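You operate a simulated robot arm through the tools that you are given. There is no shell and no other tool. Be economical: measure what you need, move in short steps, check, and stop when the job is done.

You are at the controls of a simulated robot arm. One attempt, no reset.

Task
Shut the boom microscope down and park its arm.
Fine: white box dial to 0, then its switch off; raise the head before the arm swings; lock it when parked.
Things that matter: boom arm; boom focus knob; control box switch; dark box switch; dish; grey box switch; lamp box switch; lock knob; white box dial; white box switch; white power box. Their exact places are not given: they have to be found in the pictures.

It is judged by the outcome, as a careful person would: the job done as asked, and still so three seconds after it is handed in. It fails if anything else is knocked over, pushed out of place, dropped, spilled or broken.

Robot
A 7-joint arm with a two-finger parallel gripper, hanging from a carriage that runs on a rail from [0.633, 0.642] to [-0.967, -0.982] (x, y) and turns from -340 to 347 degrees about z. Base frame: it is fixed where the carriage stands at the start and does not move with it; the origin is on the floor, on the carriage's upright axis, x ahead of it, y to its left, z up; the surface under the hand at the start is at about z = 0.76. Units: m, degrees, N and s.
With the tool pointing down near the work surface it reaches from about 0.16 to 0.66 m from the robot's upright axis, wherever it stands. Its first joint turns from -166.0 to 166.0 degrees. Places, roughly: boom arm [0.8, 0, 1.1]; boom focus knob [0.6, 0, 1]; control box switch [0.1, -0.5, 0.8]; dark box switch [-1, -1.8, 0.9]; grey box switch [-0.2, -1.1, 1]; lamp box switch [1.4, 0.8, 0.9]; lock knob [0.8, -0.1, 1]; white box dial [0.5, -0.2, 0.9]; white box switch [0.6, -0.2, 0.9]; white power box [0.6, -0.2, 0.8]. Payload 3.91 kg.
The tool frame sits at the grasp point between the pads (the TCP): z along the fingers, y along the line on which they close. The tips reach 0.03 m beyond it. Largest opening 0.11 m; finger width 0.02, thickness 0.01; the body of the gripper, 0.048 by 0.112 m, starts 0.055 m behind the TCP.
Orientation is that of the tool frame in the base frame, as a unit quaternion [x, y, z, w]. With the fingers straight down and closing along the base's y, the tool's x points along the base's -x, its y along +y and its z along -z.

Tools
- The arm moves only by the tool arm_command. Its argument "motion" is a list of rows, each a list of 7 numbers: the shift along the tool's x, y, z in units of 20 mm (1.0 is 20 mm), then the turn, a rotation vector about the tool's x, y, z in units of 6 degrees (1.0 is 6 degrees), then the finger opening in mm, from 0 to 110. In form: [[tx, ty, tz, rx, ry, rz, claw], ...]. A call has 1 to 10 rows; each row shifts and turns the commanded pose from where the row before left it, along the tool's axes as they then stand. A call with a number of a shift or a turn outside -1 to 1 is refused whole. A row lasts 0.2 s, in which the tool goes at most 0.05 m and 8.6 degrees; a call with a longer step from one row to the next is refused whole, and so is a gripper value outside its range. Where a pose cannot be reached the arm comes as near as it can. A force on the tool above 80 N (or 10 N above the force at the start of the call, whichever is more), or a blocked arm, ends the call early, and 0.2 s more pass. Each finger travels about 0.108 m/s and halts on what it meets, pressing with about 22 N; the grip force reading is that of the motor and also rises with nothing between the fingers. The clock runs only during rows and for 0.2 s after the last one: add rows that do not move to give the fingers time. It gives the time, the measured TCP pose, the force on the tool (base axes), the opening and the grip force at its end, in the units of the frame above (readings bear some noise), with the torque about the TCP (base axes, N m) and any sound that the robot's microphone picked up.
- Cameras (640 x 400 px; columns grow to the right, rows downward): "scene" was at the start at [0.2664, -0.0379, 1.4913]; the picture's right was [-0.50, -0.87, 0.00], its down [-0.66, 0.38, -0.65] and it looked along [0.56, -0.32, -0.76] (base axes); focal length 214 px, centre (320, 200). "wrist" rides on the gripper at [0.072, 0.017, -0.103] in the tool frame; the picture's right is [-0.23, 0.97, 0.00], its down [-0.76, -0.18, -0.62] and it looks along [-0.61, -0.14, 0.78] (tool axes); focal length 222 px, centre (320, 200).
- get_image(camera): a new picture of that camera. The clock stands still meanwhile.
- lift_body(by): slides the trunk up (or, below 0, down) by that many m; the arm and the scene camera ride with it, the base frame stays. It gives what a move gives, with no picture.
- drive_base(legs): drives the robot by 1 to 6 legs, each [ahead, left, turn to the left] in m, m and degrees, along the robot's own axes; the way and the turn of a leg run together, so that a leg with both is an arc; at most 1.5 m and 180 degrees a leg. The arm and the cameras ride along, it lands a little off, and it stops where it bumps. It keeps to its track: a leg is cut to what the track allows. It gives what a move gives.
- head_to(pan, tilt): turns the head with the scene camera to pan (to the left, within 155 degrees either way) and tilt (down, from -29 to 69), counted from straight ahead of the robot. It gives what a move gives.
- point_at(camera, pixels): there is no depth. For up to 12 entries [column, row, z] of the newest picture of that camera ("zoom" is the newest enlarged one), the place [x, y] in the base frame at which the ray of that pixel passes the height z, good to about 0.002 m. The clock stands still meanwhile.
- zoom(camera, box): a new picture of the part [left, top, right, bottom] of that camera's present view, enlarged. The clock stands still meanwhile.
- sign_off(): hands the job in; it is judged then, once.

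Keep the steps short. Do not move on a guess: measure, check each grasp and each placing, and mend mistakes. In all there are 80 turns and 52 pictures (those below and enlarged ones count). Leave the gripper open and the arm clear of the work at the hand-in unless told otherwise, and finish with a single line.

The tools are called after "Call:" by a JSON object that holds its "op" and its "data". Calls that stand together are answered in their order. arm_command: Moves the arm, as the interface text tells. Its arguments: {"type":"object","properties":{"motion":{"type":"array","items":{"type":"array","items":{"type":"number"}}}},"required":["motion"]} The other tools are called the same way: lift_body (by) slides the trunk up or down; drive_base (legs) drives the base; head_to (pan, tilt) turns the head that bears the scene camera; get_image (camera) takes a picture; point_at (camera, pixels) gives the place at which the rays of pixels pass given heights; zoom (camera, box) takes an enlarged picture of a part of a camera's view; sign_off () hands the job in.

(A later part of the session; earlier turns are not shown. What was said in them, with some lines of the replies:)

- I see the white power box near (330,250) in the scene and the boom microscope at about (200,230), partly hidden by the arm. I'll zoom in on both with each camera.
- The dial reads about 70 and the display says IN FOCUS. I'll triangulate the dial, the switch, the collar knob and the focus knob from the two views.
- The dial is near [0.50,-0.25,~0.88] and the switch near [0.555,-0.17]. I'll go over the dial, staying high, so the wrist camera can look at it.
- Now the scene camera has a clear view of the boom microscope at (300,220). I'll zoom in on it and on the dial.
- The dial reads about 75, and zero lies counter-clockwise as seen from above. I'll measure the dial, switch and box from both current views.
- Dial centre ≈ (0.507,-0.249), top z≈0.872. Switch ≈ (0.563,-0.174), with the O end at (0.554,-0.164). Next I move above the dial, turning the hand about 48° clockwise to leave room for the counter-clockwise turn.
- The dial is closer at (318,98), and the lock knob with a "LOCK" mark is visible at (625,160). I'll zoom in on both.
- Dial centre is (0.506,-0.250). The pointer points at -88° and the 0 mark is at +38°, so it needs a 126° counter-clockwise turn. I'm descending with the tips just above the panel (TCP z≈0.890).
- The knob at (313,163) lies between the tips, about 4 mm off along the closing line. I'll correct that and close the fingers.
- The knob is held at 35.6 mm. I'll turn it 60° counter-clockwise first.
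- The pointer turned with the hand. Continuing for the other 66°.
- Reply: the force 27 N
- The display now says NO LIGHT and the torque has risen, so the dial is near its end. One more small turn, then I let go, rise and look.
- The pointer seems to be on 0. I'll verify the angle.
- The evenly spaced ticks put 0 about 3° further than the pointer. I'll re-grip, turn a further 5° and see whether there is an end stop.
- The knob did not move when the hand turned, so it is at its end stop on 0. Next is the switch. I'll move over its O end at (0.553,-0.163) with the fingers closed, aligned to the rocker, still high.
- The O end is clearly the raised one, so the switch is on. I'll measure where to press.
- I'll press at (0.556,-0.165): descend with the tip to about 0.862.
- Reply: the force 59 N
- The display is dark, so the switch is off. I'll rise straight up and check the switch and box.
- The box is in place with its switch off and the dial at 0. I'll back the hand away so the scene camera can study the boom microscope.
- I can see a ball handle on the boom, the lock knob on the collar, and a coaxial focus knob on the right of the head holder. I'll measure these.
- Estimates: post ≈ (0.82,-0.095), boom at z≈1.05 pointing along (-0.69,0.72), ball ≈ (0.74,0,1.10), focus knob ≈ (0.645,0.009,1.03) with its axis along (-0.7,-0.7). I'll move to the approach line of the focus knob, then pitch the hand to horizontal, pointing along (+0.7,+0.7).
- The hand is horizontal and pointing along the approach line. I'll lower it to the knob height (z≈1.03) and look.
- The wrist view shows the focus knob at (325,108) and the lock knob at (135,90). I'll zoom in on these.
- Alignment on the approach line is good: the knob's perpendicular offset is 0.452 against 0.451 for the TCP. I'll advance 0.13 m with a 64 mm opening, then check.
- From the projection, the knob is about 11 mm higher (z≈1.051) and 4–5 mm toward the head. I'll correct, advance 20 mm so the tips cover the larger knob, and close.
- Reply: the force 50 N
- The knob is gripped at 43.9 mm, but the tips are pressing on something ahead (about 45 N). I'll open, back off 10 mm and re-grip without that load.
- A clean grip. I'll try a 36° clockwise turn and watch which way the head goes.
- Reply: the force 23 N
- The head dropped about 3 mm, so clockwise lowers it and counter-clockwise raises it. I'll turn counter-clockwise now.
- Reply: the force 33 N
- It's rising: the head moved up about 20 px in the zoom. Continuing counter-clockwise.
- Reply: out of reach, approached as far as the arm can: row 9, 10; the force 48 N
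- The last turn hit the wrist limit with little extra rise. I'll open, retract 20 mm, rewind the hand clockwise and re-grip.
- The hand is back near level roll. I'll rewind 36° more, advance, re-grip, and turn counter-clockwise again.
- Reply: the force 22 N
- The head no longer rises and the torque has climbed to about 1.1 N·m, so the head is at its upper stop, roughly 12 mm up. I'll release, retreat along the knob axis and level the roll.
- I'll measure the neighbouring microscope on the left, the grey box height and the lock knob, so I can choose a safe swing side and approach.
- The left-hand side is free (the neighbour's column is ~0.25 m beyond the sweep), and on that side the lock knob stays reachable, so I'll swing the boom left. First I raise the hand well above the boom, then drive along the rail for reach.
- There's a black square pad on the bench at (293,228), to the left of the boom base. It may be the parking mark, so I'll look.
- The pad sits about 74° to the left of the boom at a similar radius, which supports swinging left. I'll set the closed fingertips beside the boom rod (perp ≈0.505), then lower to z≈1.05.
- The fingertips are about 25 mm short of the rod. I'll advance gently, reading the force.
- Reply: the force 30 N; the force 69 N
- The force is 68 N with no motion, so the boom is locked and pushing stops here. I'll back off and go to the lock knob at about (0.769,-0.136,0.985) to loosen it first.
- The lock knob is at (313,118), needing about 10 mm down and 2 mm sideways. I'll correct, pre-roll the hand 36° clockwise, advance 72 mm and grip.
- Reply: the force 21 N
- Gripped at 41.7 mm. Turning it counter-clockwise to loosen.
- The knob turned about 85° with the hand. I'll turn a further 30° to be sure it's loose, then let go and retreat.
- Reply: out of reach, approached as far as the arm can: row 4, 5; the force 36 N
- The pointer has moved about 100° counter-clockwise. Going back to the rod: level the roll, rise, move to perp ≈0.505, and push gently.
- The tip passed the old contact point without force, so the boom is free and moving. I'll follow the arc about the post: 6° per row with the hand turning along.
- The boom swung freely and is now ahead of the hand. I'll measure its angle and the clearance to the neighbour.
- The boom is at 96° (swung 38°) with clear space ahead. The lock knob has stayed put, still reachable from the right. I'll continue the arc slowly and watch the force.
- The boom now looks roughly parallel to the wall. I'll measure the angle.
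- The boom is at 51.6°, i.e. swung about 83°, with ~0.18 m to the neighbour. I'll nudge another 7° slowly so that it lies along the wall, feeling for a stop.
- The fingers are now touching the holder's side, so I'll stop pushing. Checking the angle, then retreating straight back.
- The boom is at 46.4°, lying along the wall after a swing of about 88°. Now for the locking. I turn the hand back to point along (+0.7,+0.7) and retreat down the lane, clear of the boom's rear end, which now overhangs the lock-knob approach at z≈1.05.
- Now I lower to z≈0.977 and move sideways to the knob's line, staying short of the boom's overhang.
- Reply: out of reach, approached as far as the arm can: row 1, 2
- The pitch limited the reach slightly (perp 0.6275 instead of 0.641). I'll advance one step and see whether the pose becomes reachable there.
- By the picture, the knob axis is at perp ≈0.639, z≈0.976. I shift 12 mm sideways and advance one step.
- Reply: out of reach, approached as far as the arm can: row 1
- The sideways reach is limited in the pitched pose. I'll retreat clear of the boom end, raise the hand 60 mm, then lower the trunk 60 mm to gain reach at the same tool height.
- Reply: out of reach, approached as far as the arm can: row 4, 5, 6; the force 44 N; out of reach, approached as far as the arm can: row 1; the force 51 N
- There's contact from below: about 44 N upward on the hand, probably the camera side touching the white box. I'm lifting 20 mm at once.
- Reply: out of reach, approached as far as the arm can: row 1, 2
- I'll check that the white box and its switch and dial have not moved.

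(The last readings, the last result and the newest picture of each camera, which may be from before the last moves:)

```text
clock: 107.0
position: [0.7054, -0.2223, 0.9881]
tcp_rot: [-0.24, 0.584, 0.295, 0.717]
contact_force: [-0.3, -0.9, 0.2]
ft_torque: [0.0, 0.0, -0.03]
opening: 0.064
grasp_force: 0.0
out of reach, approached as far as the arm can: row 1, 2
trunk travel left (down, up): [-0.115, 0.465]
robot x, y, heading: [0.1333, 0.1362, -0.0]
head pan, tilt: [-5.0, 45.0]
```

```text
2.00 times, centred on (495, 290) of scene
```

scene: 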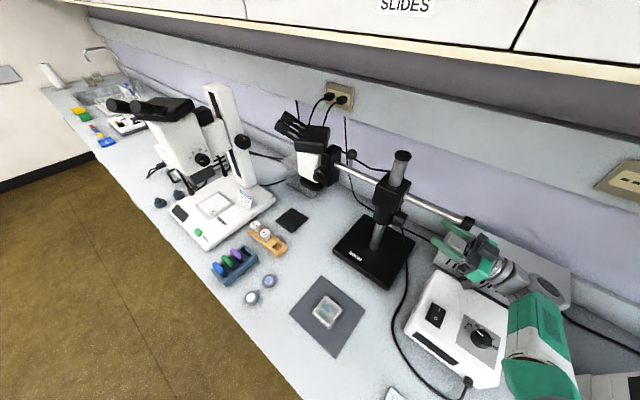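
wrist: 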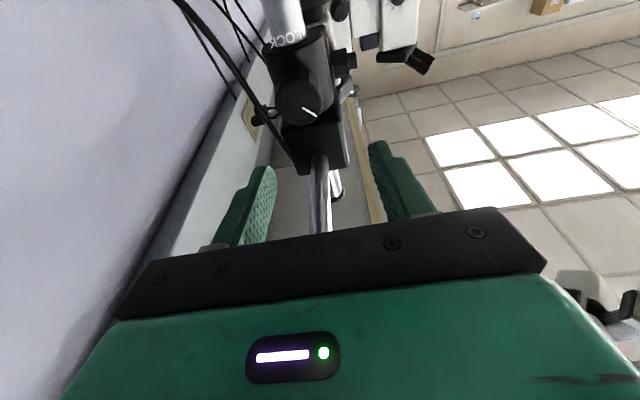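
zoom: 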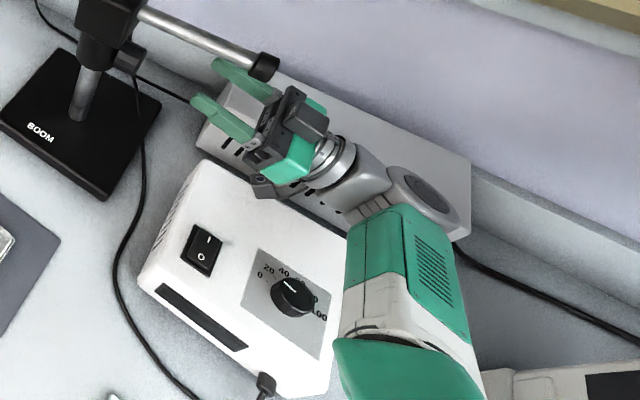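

The white box, dial (still on 0) and switch are unmoved. I'll reduce the pitch by 6°, since it seems to be what hits the arm's limits, and re-measure.

Call:
{"op": "arm_command", "data": {"motion": [[0, 0, 0, 0, 1, 0, 64], [0, 0, 0, 0, 0, 0, 64]]}}

Call:
{"op": "point_at", "data": {"camera": "zoom", "pixels": [[203, 124, 0.85], [232, 84, 0.85], [470, 158, 0.85], [200, 160, 0.86], [262, 66, 1.05]]}}

```text
clock: 107.7
position: [0.7073, -0.2264, 0.9852]
tcp_rot: [-0.255, 0.621, 0.282, 0.685]
contact_force: [0.0, 0.6, 0.4]
ft_torque: [0.04, 0.03, -0.02]
opening: 0.0641
grasp_force: 0.0
out of reach, approached as far as the arm can: row 1
trunk travel left (down, up): [-0.115, 0.465]
robot x, y, heading: [0.1353, 0.1352, -0.1]
head pan, tilt: [-5.0, 45.0]
```

```text
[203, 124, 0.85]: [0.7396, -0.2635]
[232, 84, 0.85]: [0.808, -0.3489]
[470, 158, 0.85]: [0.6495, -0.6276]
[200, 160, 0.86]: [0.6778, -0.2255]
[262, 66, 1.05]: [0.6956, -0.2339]
```

The hand now sits too far toward the wall (perp 0.660), so commanded offsets have accumulated. I'll shift back 20 mm and re-read.

Call:
{"op": "arm_command", "data": {"motion": [[0, 1, 0, 0, 0, 0, 64], [0, 0, 0, 0, 0, 0, 64]]}}

```text
clock: 108.2
position: [0.7065, -0.2267, 0.9836]
tcp_rot: [-0.255, 0.621, 0.282, 0.685]
contact_force: [-0.3, 0.1, 0.0]
ft_torque: [-0.03, -0.02, -0.01]
opening: 0.0637
grasp_force: 0.2
out of reach, approached as far as the arm can: row 1
trunk travel left (down, up): [-0.115, 0.465]
robot x, y, heading: [0.1389, 0.1346, -0.1]
head pan, tilt: [-5.0, 45.0]
```

No change, so a joint limit is probably binding. I'll return to the level pitch, which was always reachable.

Call:
{"op": "arm_command", "data": {"motion": [[0, 0, 0, 0, 1, 0, 64], [0, 0, 0, 0, 0, 0, 64]]}}

```text
clock: 108.8
position: [0.7119, -0.2308, 0.9813]
tcp_rot: [-0.269, 0.656, 0.268, 0.652]
contact_force: [0.4, 0.0, -0.3]
ft_torque: [-0.01, -0.03, 0.0]
opening: 0.0638
grasp_force: 0.0
out of reach, approached as far as the arm can: row 1
trunk travel left (down, up): [-0.115, 0.465]
robot x, y, heading: [0.1365, 0.1367, -0.1]
head pan, tilt: [-5.0, 45.0]
```

Call:
{"op": "arm_command", "data": {"motion": [[0, 1, 0, 0, 0, 0, 64], [0, 1, 0, 0, 0, 0, 64], [0, 0, 0, 0, 0, 0, 64]]}}

```text
clock: 109.7
position: [0.7097, -0.2311, 0.9747]
tcp_rot: [-0.269, 0.656, 0.268, 0.653]
contact_force: [0.1, -0.4, -1.2]
ft_torque: [0.0, -0.01, 0.0]
opening: 0.0641
grasp_force: 0.1
out of reach, approached as far as the arm can: row 1, 2
trunk travel left (down, up): [-0.115, 0.465]
robot x, y, heading: [0.1334, 0.1356, -0.1]
head pan, tilt: [-5.0, 45.0]
```

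The lowered trunk seems to be what binds. I'll back off 50 mm along the tool so nothing is under the boom end, then raise the trunk back.

Call:
{"op": "arm_command", "data": {"motion": [[0, 0, -1, 0, 0, 0, 64], [0, 0, -1, 0, 0, 0, 64], [0, 0, -0.5, 0, 0, 0, 64]]}}

```text
clock: 110.5
position: [0.6719, -0.2653, 0.977]
tcp_rot: [-0.268, 0.657, 0.266, 0.653]
contact_force: [-0.1, 0.5, 0.3]
ft_torque: [0.0, 0.0, 0.0]
opening: 0.064
grasp_force: 0.1
trunk travel left (down, up): [-0.115, 0.465]
robot x, y, heading: [0.1346, 0.1413, -0.3]
head pan, tilt: [-5.0, 45.0]
```

Call:
{"op": "lift_body", "data": {"by": 0.06}}

Call:
{"op": "arm_command", "data": {"motion": [[0.5, 1, 0, 0, 0, 0, 64], [0.5, 0, 0, 0, 0, 0, 64], [1, 0, 0, 0, 0, 0, 64], [0.8, 0, 0, 0, 0, 0, 64], [0, 0, 0, 0, 0, 0, 64]]}}

```text
clock: 111.5
position: [0.6714, -0.2645, 1.036]
tcp_rot: [-0.268, 0.656, 0.267, 0.653]
contact_force: [-0.1, 0.4, 0.2]
ft_torque: [0.0, 0.0, 0.01]
opening: 0.0641
grasp_force: 0.1
trunk travel left (down, up): [-0.175, 0.405]
robot x, y, heading: [0.1352, 0.1352, -0.0]
head pan, tilt: [-5.0, 45.0]
```

```text
clock: 112.7
position: [0.6557, -0.2535, 0.9865]
tcp_rot: [-0.268, 0.656, 0.267, 0.653]
contact_force: [-0.1, 0.3, 0.1]
ft_torque: [0.01, -0.06, 0.02]
opening: 0.064
grasp_force: 0.0
out of reach, approached as far as the arm can: row 1, 3, 4
trunk travel left (down, up): [-0.175, 0.405]
robot x, y, heading: [0.1361, 0.133, -0.2]
head pan, tilt: [-5.0, 45.0]
```

I'm back at a good trunk height. Instead of pitching, I'll yaw the hand 18° so its rear swings toward the robot, out from under the boom end, then advance 0.10 m toward the knob.

Call:
{"op": "arm_command", "data": {"motion": [[0, 0, 0, 1, 0, 0, 64], [0, 0, 0, 1, 0, 0, 64], [0, 0, 0, 1, 0, 0, 64], [0, 0.309, 0.951, 0, 0, 0, 64], [0, 0.309, 0.951, 0, 0, 0, 64], [0, 0.309, 0.951, 0, 0, 0, 64], [0, 0.309, 0.951, 0, 0, 0, 64], [0, 0, 0, 0, 0, 0, 64]]}}

```text
clock: 114.5
position: [0.7111, -0.198, 0.986]
tcp_rot: [-0.163, 0.69, 0.161, 0.687]
contact_force: [0.4, 0.8, 0.4]
ft_torque: [0.02, 0.03, -0.02]
opening: 0.0641
grasp_force: 0.0
trunk travel left (down, up): [-0.175, 0.405]
robot x, y, heading: [0.1345, 0.1372, -0.0]
head pan, tilt: [-5.0, 45.0]
```

That pose is fully reachable. Now I correct 9 mm down and roll the hand 66° counter-clockwise, ready for a clockwise tightening turn.

Call:
{"op": "arm_command", "data": {"motion": [[0.45, 0.14, -0.05, 0, 0, -1, 64], [0, 0, 0, 0, 0, -1, 64], [0, 0, 0, 0, 0, -1, 64], [0, 0, 0, 0, 0, -1, 64], [0, 0, 0, 0, 0, -1, 64], [0, 0, 0, 0, 0, -1, 64], [0, 0, 0, 0, 0, -1, 64], [0, 0, 0, 0, 0, -1, 64], [0, 0, 0, 0, 0, -1, 64], [0, 0, 0, 0, 0, -1, 64]]}}

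Call:
{"op": "arm_command", "data": {"motion": [[0, 0, 0, 0, 0, -1, 64], [-0.282, 0.126, 0.951, 0, 0, 0, 64], [-0.282, 0.126, 0.951, 0, 0, 0, 64], [-0.282, 0.126, 0.951, 0, 0, 0, 64], [-0.169, 0.075, 0.57, 0, 0, 0, 64], [0, 0, 0, 0, 0, 0, 64]]}}

```text
clock: 116.7
position: [0.7097, -0.1952, 0.977]
tcp_rot: [-0.486, 0.515, -0.205, 0.675]
contact_force: [0.2, -0.5, 0.0]
ft_torque: [0.01, -0.01, 0.03]
opening: 0.0644
grasp_force: 0.0
trunk travel left (down, up): [-0.175, 0.405]
robot x, y, heading: [0.1361, 0.1383, -0.2]
head pan, tilt: [-5.0, 45.0]
```

```text
clock: 118.0
position: [0.7608, -0.1449, 0.9771]
tcp_rot: [-0.512, 0.49, -0.239, 0.664]
contact_force: [0.2, 0.0, -0.2]
ft_torque: [-0.03, -0.02, 0.01]
opening: 0.064
grasp_force: 0.2
trunk travel left (down, up): [-0.175, 0.405]
robot x, y, heading: [0.1349, 0.136, 0.0]
head pan, tilt: [-5.0, 45.0]
```

No contact, and it matches the earlier grasp point. Closing on the knob.

Call:
{"op": "arm_command", "data": {"motion": [[0, 0, 0, 0, 0, 0, 20], [0, 0, 0, 0, 0, 0, 20], [0, 0, 0, 0, 0, 0, 20]]}}

Call:
{"op": "arm_command", "data": {"motion": [[0, 0, 0, 0, 0, 1, 20], [0, 0, 0, 0, 0, 1, 20], [0, 0, 0, 0, 0, 1, 20], [0, 0, 0, 0, 0, 1, 20], [0, 0, 0, 0, 0, 1, 20], [0, 0, 0, 0, 0, 1, 20]]}}

```text
clock: 118.8
position: [0.7596, -0.1423, 0.9753]
tcp_rot: [-0.513, 0.49, -0.237, 0.663]
contact_force: [7.8, -0.8, -20.7]
ft_torque: [-0.99, 1.03, 0.36]
opening: 0.0441
grasp_force: 44.9
trunk travel left (down, up): [-0.175, 0.405]
robot x, y, heading: [0.1325, 0.1374, -0.1]
head pan, tilt: [-5.0, 45.0]
```

```text
clock: 120.2
position: [0.7573, -0.1423, 0.974]
tcp_rot: [-0.335, 0.626, -0.02, 0.704]
contact_force: [-18.9, 9.1, -10.4]
ft_torque: [-1.35, 1.33, 0.96]
opening: 0.0462
grasp_force: 44.7
trunk travel left (down, up): [-0.175, 0.405]
robot x, y, heading: [0.1375, 0.138, -0.1]
head pan, tilt: [-5.0, 45.0]
```

Turning clockwise with the grip holding. Continuing.

Call:
{"op": "arm_command", "data": {"motion": [[0, 0, 0, 0, 0, 1, 20], [0, 0, 0, 0, 0, 1, 20], [0, 0, 0, 0, 0, 1, 20], [0, 0, 0, 0, 0, 1, 20], [0, 0, 0, 0, 0, 1, 20], [0, 0, 0, 0, 0, 1, 20]]}}

Call:
{"op": "arm_command", "data": {"motion": [[0, 0, 0, 0, 0, 1, 20], [0, 0, 0, 0, 0, 1, 20], [0, 0, 0, 0, 0, 1, 20], [0, 0, 0, 0, 0, 1, 20], [0, 0, 0, 0, 0, 1, 20], [0, 0, 0, 0, 0, 1, 20]]}}

```text
clock: 121.7
position: [0.755, -0.1407, 0.9731]
tcp_rot: [-0.126, 0.698, 0.2, 0.675]
contact_force: [-35.4, 19.5, 2.2]
ft_torque: [-1.0, 0.73, 1.83]
opening: 0.047
grasp_force: 45.1
trunk travel left (down, up): [-0.175, 0.405]
robot x, y, heading: [0.1327, 0.137, 0.0]
head pan, tilt: [-5.0, 45.0]
```

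```text
clock: 123.0
position: [0.7555, -0.138, 0.9736]
tcp_rot: [0.096, 0.703, 0.4, 0.581]
contact_force: [-44.9, 30.4, 22.2]
ft_torque: [0.13, -1.12, 1.81]
opening: 0.0462
grasp_force: 44.9
trunk travel left (down, up): [-0.175, 0.405]
robot x, y, heading: [0.1395, 0.1412, 0.0]
head pan, tilt: [-5.0, 45.0]
```

That's 108° of clockwise turn, with rising resistance. I'll open, rewind 72° in place, re-grip and tighten to the stop.

Call:
{"op": "arm_command", "data": {"motion": [[0, 0, 0, 0, 0, 0, 66], [0, 0, 0, 0, 0, 0, 66], [0, 0, 0, 0, 0, -1, 66], [0, 0, 0, 0, 0, -1, 66], [0, 0, 0, 0, 0, -1, 66], [0, 0, 0, 0, 0, -1, 66], [0, 0, 0, 0, 0, -1, 66], [0, 0, 0, 0, 0, -1, 66], [0, 0, 0, 0, 0, -1, 66], [0, 0, 0, 0, 0, -1, 66]]}}

Call:
{"op": "arm_command", "data": {"motion": [[0, 0, 0, 0, 0, -1, 66], [0, 0, 0, 0, 0, -1, 66], [0, 0, 0, 0, 0, -1, 66], [0, 0, 0, 0, 0, -1, 66], [0, 0, 0, 0, 0, 0, 20], [0, 0, 0, 0, 0, 0, 20], [0, 0, 0, 0, 0, 0, 20]]}}

Call:
{"op": "arm_command", "data": {"motion": [[0, 0, 0, 0, 0, 1, 20], [0, 0, 0, 0, 0, 1, 20], [0, 0, 0, 0, 0, 1, 20], [0, 0, 0, 0, 0, 1, 20], [0, 0, 0, 0, 0, 1, 20]]}}

```text
clock: 125.2
position: [0.7607, -0.1443, 0.9767]
tcp_rot: [-0.199, 0.68, 0.123, 0.694]
contact_force: [0.7, 0.2, 0.5]
ft_torque: [0.03, 0.02, 0.0]
opening: 0.066
grasp_force: 0.1
trunk travel left (down, up): [-0.175, 0.405]
robot x, y, heading: [0.1316, 0.1364, -0.3]
head pan, tilt: [-5.0, 45.0]
```

```text
clock: 126.8
position: [0.7604, -0.1403, 0.9737]
tcp_rot: [-0.336, 0.625, -0.02, 0.704]
contact_force: [-6.6, 12.7, -9.4]
ft_torque: [-0.4, 0.38, 1.65]
opening: 0.047
grasp_force: 45.6
trunk travel left (down, up): [-0.175, 0.405]
robot x, y, heading: [0.1357, 0.1341, -0.2]
head pan, tilt: [-5.0, 45.0]
```

```text
clock: 128.1
position: [0.7548, -0.1402, 0.9736]
tcp_rot: [-0.16, 0.692, 0.162, 0.685]
contact_force: [-28.1, 17.3, -8.8]
ft_torque: [-0.99, -0.01, 1.3]
opening: 0.0473
grasp_force: 45.0
trunk travel left (down, up): [-0.175, 0.405]
robot x, y, heading: [0.132, 0.1399, -0.3]
head pan, tilt: [-5.0, 45.0]
```

Resistance about the knob axis is now about 0.9 N·m. I'll turn another 30°, release, and back away along the axis.

Call:
{"op": "arm_command", "data": {"motion": [[0, 0, 0, 0, 0, 1, 20], [0, 0, 0, 0, 0, 1, 20], [0, 0, 0, 0, 0, 1, 20], [0, 0, 0, 0, 0, 1, 20], [0, 0, 0, 0, 0, 1, 20]]}}

Call:
{"op": "arm_command", "data": {"motion": [[0, 0, 0, 0, 0, 0, 66], [0, 0, 0, 0, 0, 0, 66], [0, 0, 0, 0, 0, -1, 66], [0, 0, 0, 0, 0, -1, 66], [0, 0, 0, 0, 0, -1, 66], [0, 0, 0, 0, 0, -1, 66], [0, 0, 0, 0, 0, -1, 66], [0, -0.309, -0.951, 0, 0, 0, 66], [0, -0.309, -0.951, 0, 0, 0, 66], [0, -0.309, -0.951, 0, 0, 0, 66]]}}

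Call:
{"op": "zoom", "data": {"camera": "wrist", "box": [160, 20, 480, 220]}}

```text
clock: 129.2
position: [0.7547, -0.1406, 0.9754]
tcp_rot: [0.022, 0.709, 0.336, 0.619]
contact_force: [-41.7, 23.0, 12.3]
ft_torque: [-0.61, -0.6, 2.16]
opening: 0.0463
grasp_force: 45.2
trunk travel left (down, up): [-0.175, 0.405]
robot x, y, heading: [0.1335, 0.138, -0.0]
head pan, tilt: [-5.0, 45.0]
```

```text
clock: 131.4
position: [0.7175, -0.1853, 0.9767]
tcp_rot: [-0.163, 0.69, 0.161, 0.687]
contact_force: [-0.6, 0.9, -0.1]
ft_torque: [0.0, 0.01, -0.01]
opening: 0.0661
grasp_force: 0.2
trunk travel left (down, up): [-0.175, 0.405]
robot x, y, heading: [0.1334, 0.1365, -0.0]
head pan, tilt: [-5.0, 45.0]
```

```text
2.00 times, centred on (320, 120) of wrist
```

zoom: 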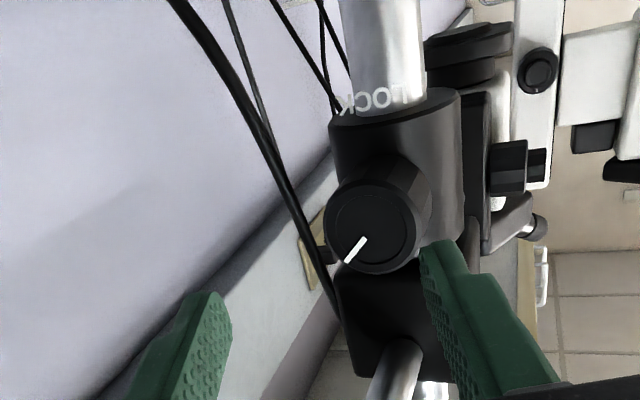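

The pointer is back at, or slightly past, its original locked position, and it stopped against rising torque, so the boom is locked. I'll withdraw: one step back, sideways out from under the boom end, then up and clear.

Call:
{"op": "arm_command", "data": {"motion": [[0, -0.309, -0.951, 0, 0, 0, 66], [0, 0.951, -0.309, 0, 0, 0, 66], [0, 0.951, -0.309, 0, 0, 0, 66], [0, 0.951, -0.309, 0, 0, 0, 66], [0, 0.951, -0.309, 0, 0, 0, 66], [-0.5, 0.951, -0.309, 0, 0, 0, 66], [-1, 0.951, -0.309, 0, 0, 0, 66], [-1, 0.951, -0.309, 0, 0, 0, 66], [-1, 0.951, -0.309, 0, 0, 0, 66], [-1, 0.951, -0.309, 0, 0, 0, 66]]}}

Call:
{"op": "arm_command", "data": {"motion": [[-1, 0, 0, 0, 0, 0, 90], [-1, 0, 0, 0, 0, 0, 110], [-1, 0, 0, 0, 0, 0, 110], [-1, 0, 0, 0, 0, 0, 110], [-1, 0, 0, 0, 0, 0, 110], [-1, 0, 0, 0, 0, 0, 110], [-1, 0, 0, 0, 0, 0, 110]]}}

```text
clock: 133.7
position: [0.5789, -0.0728, 1.0675]
tcp_rot: [-0.164, 0.69, 0.162, 0.686]
contact_force: [0.3, 0.1, 0.7]
ft_torque: [-0.03, 0.0, -0.02]
opening: 0.0659
grasp_force: 0.1
trunk travel left (down, up): [-0.175, 0.405]
robot x, y, heading: [0.1352, 0.1365, -0.2]
head pan, tilt: [-5.0, 45.0]
```

```text
clock: 135.2
position: [0.5809, -0.0713, 1.2081]
tcp_rot: [-0.163, 0.69, 0.161, 0.686]
contact_force: [0.8, -0.3, 0.5]
ft_torque: [0.0, 0.0, 0.01]
opening: 0.11
grasp_force: 0.0
trunk travel left (down, up): [-0.175, 0.405]
robot x, y, heading: [0.1342, 0.1381, -0.1]
head pan, tilt: [-5.0, 45.0]
```

The hand is open and clear at z≈1.21. The dial is on 0, the box is off, the head is raised, and the arm is swung to the side and locked. Handing in.

Call:
{"op": "sign_off", "data": {}}

```text
The job is handed in.
```

The white box dial is at 0 with its switch off, the microscope head was raised before the swing, and the arm is parked along the wall and locked — judged by the knob's position and resistance, not by a test push; the hand also pressed on the white box once, without moving it.
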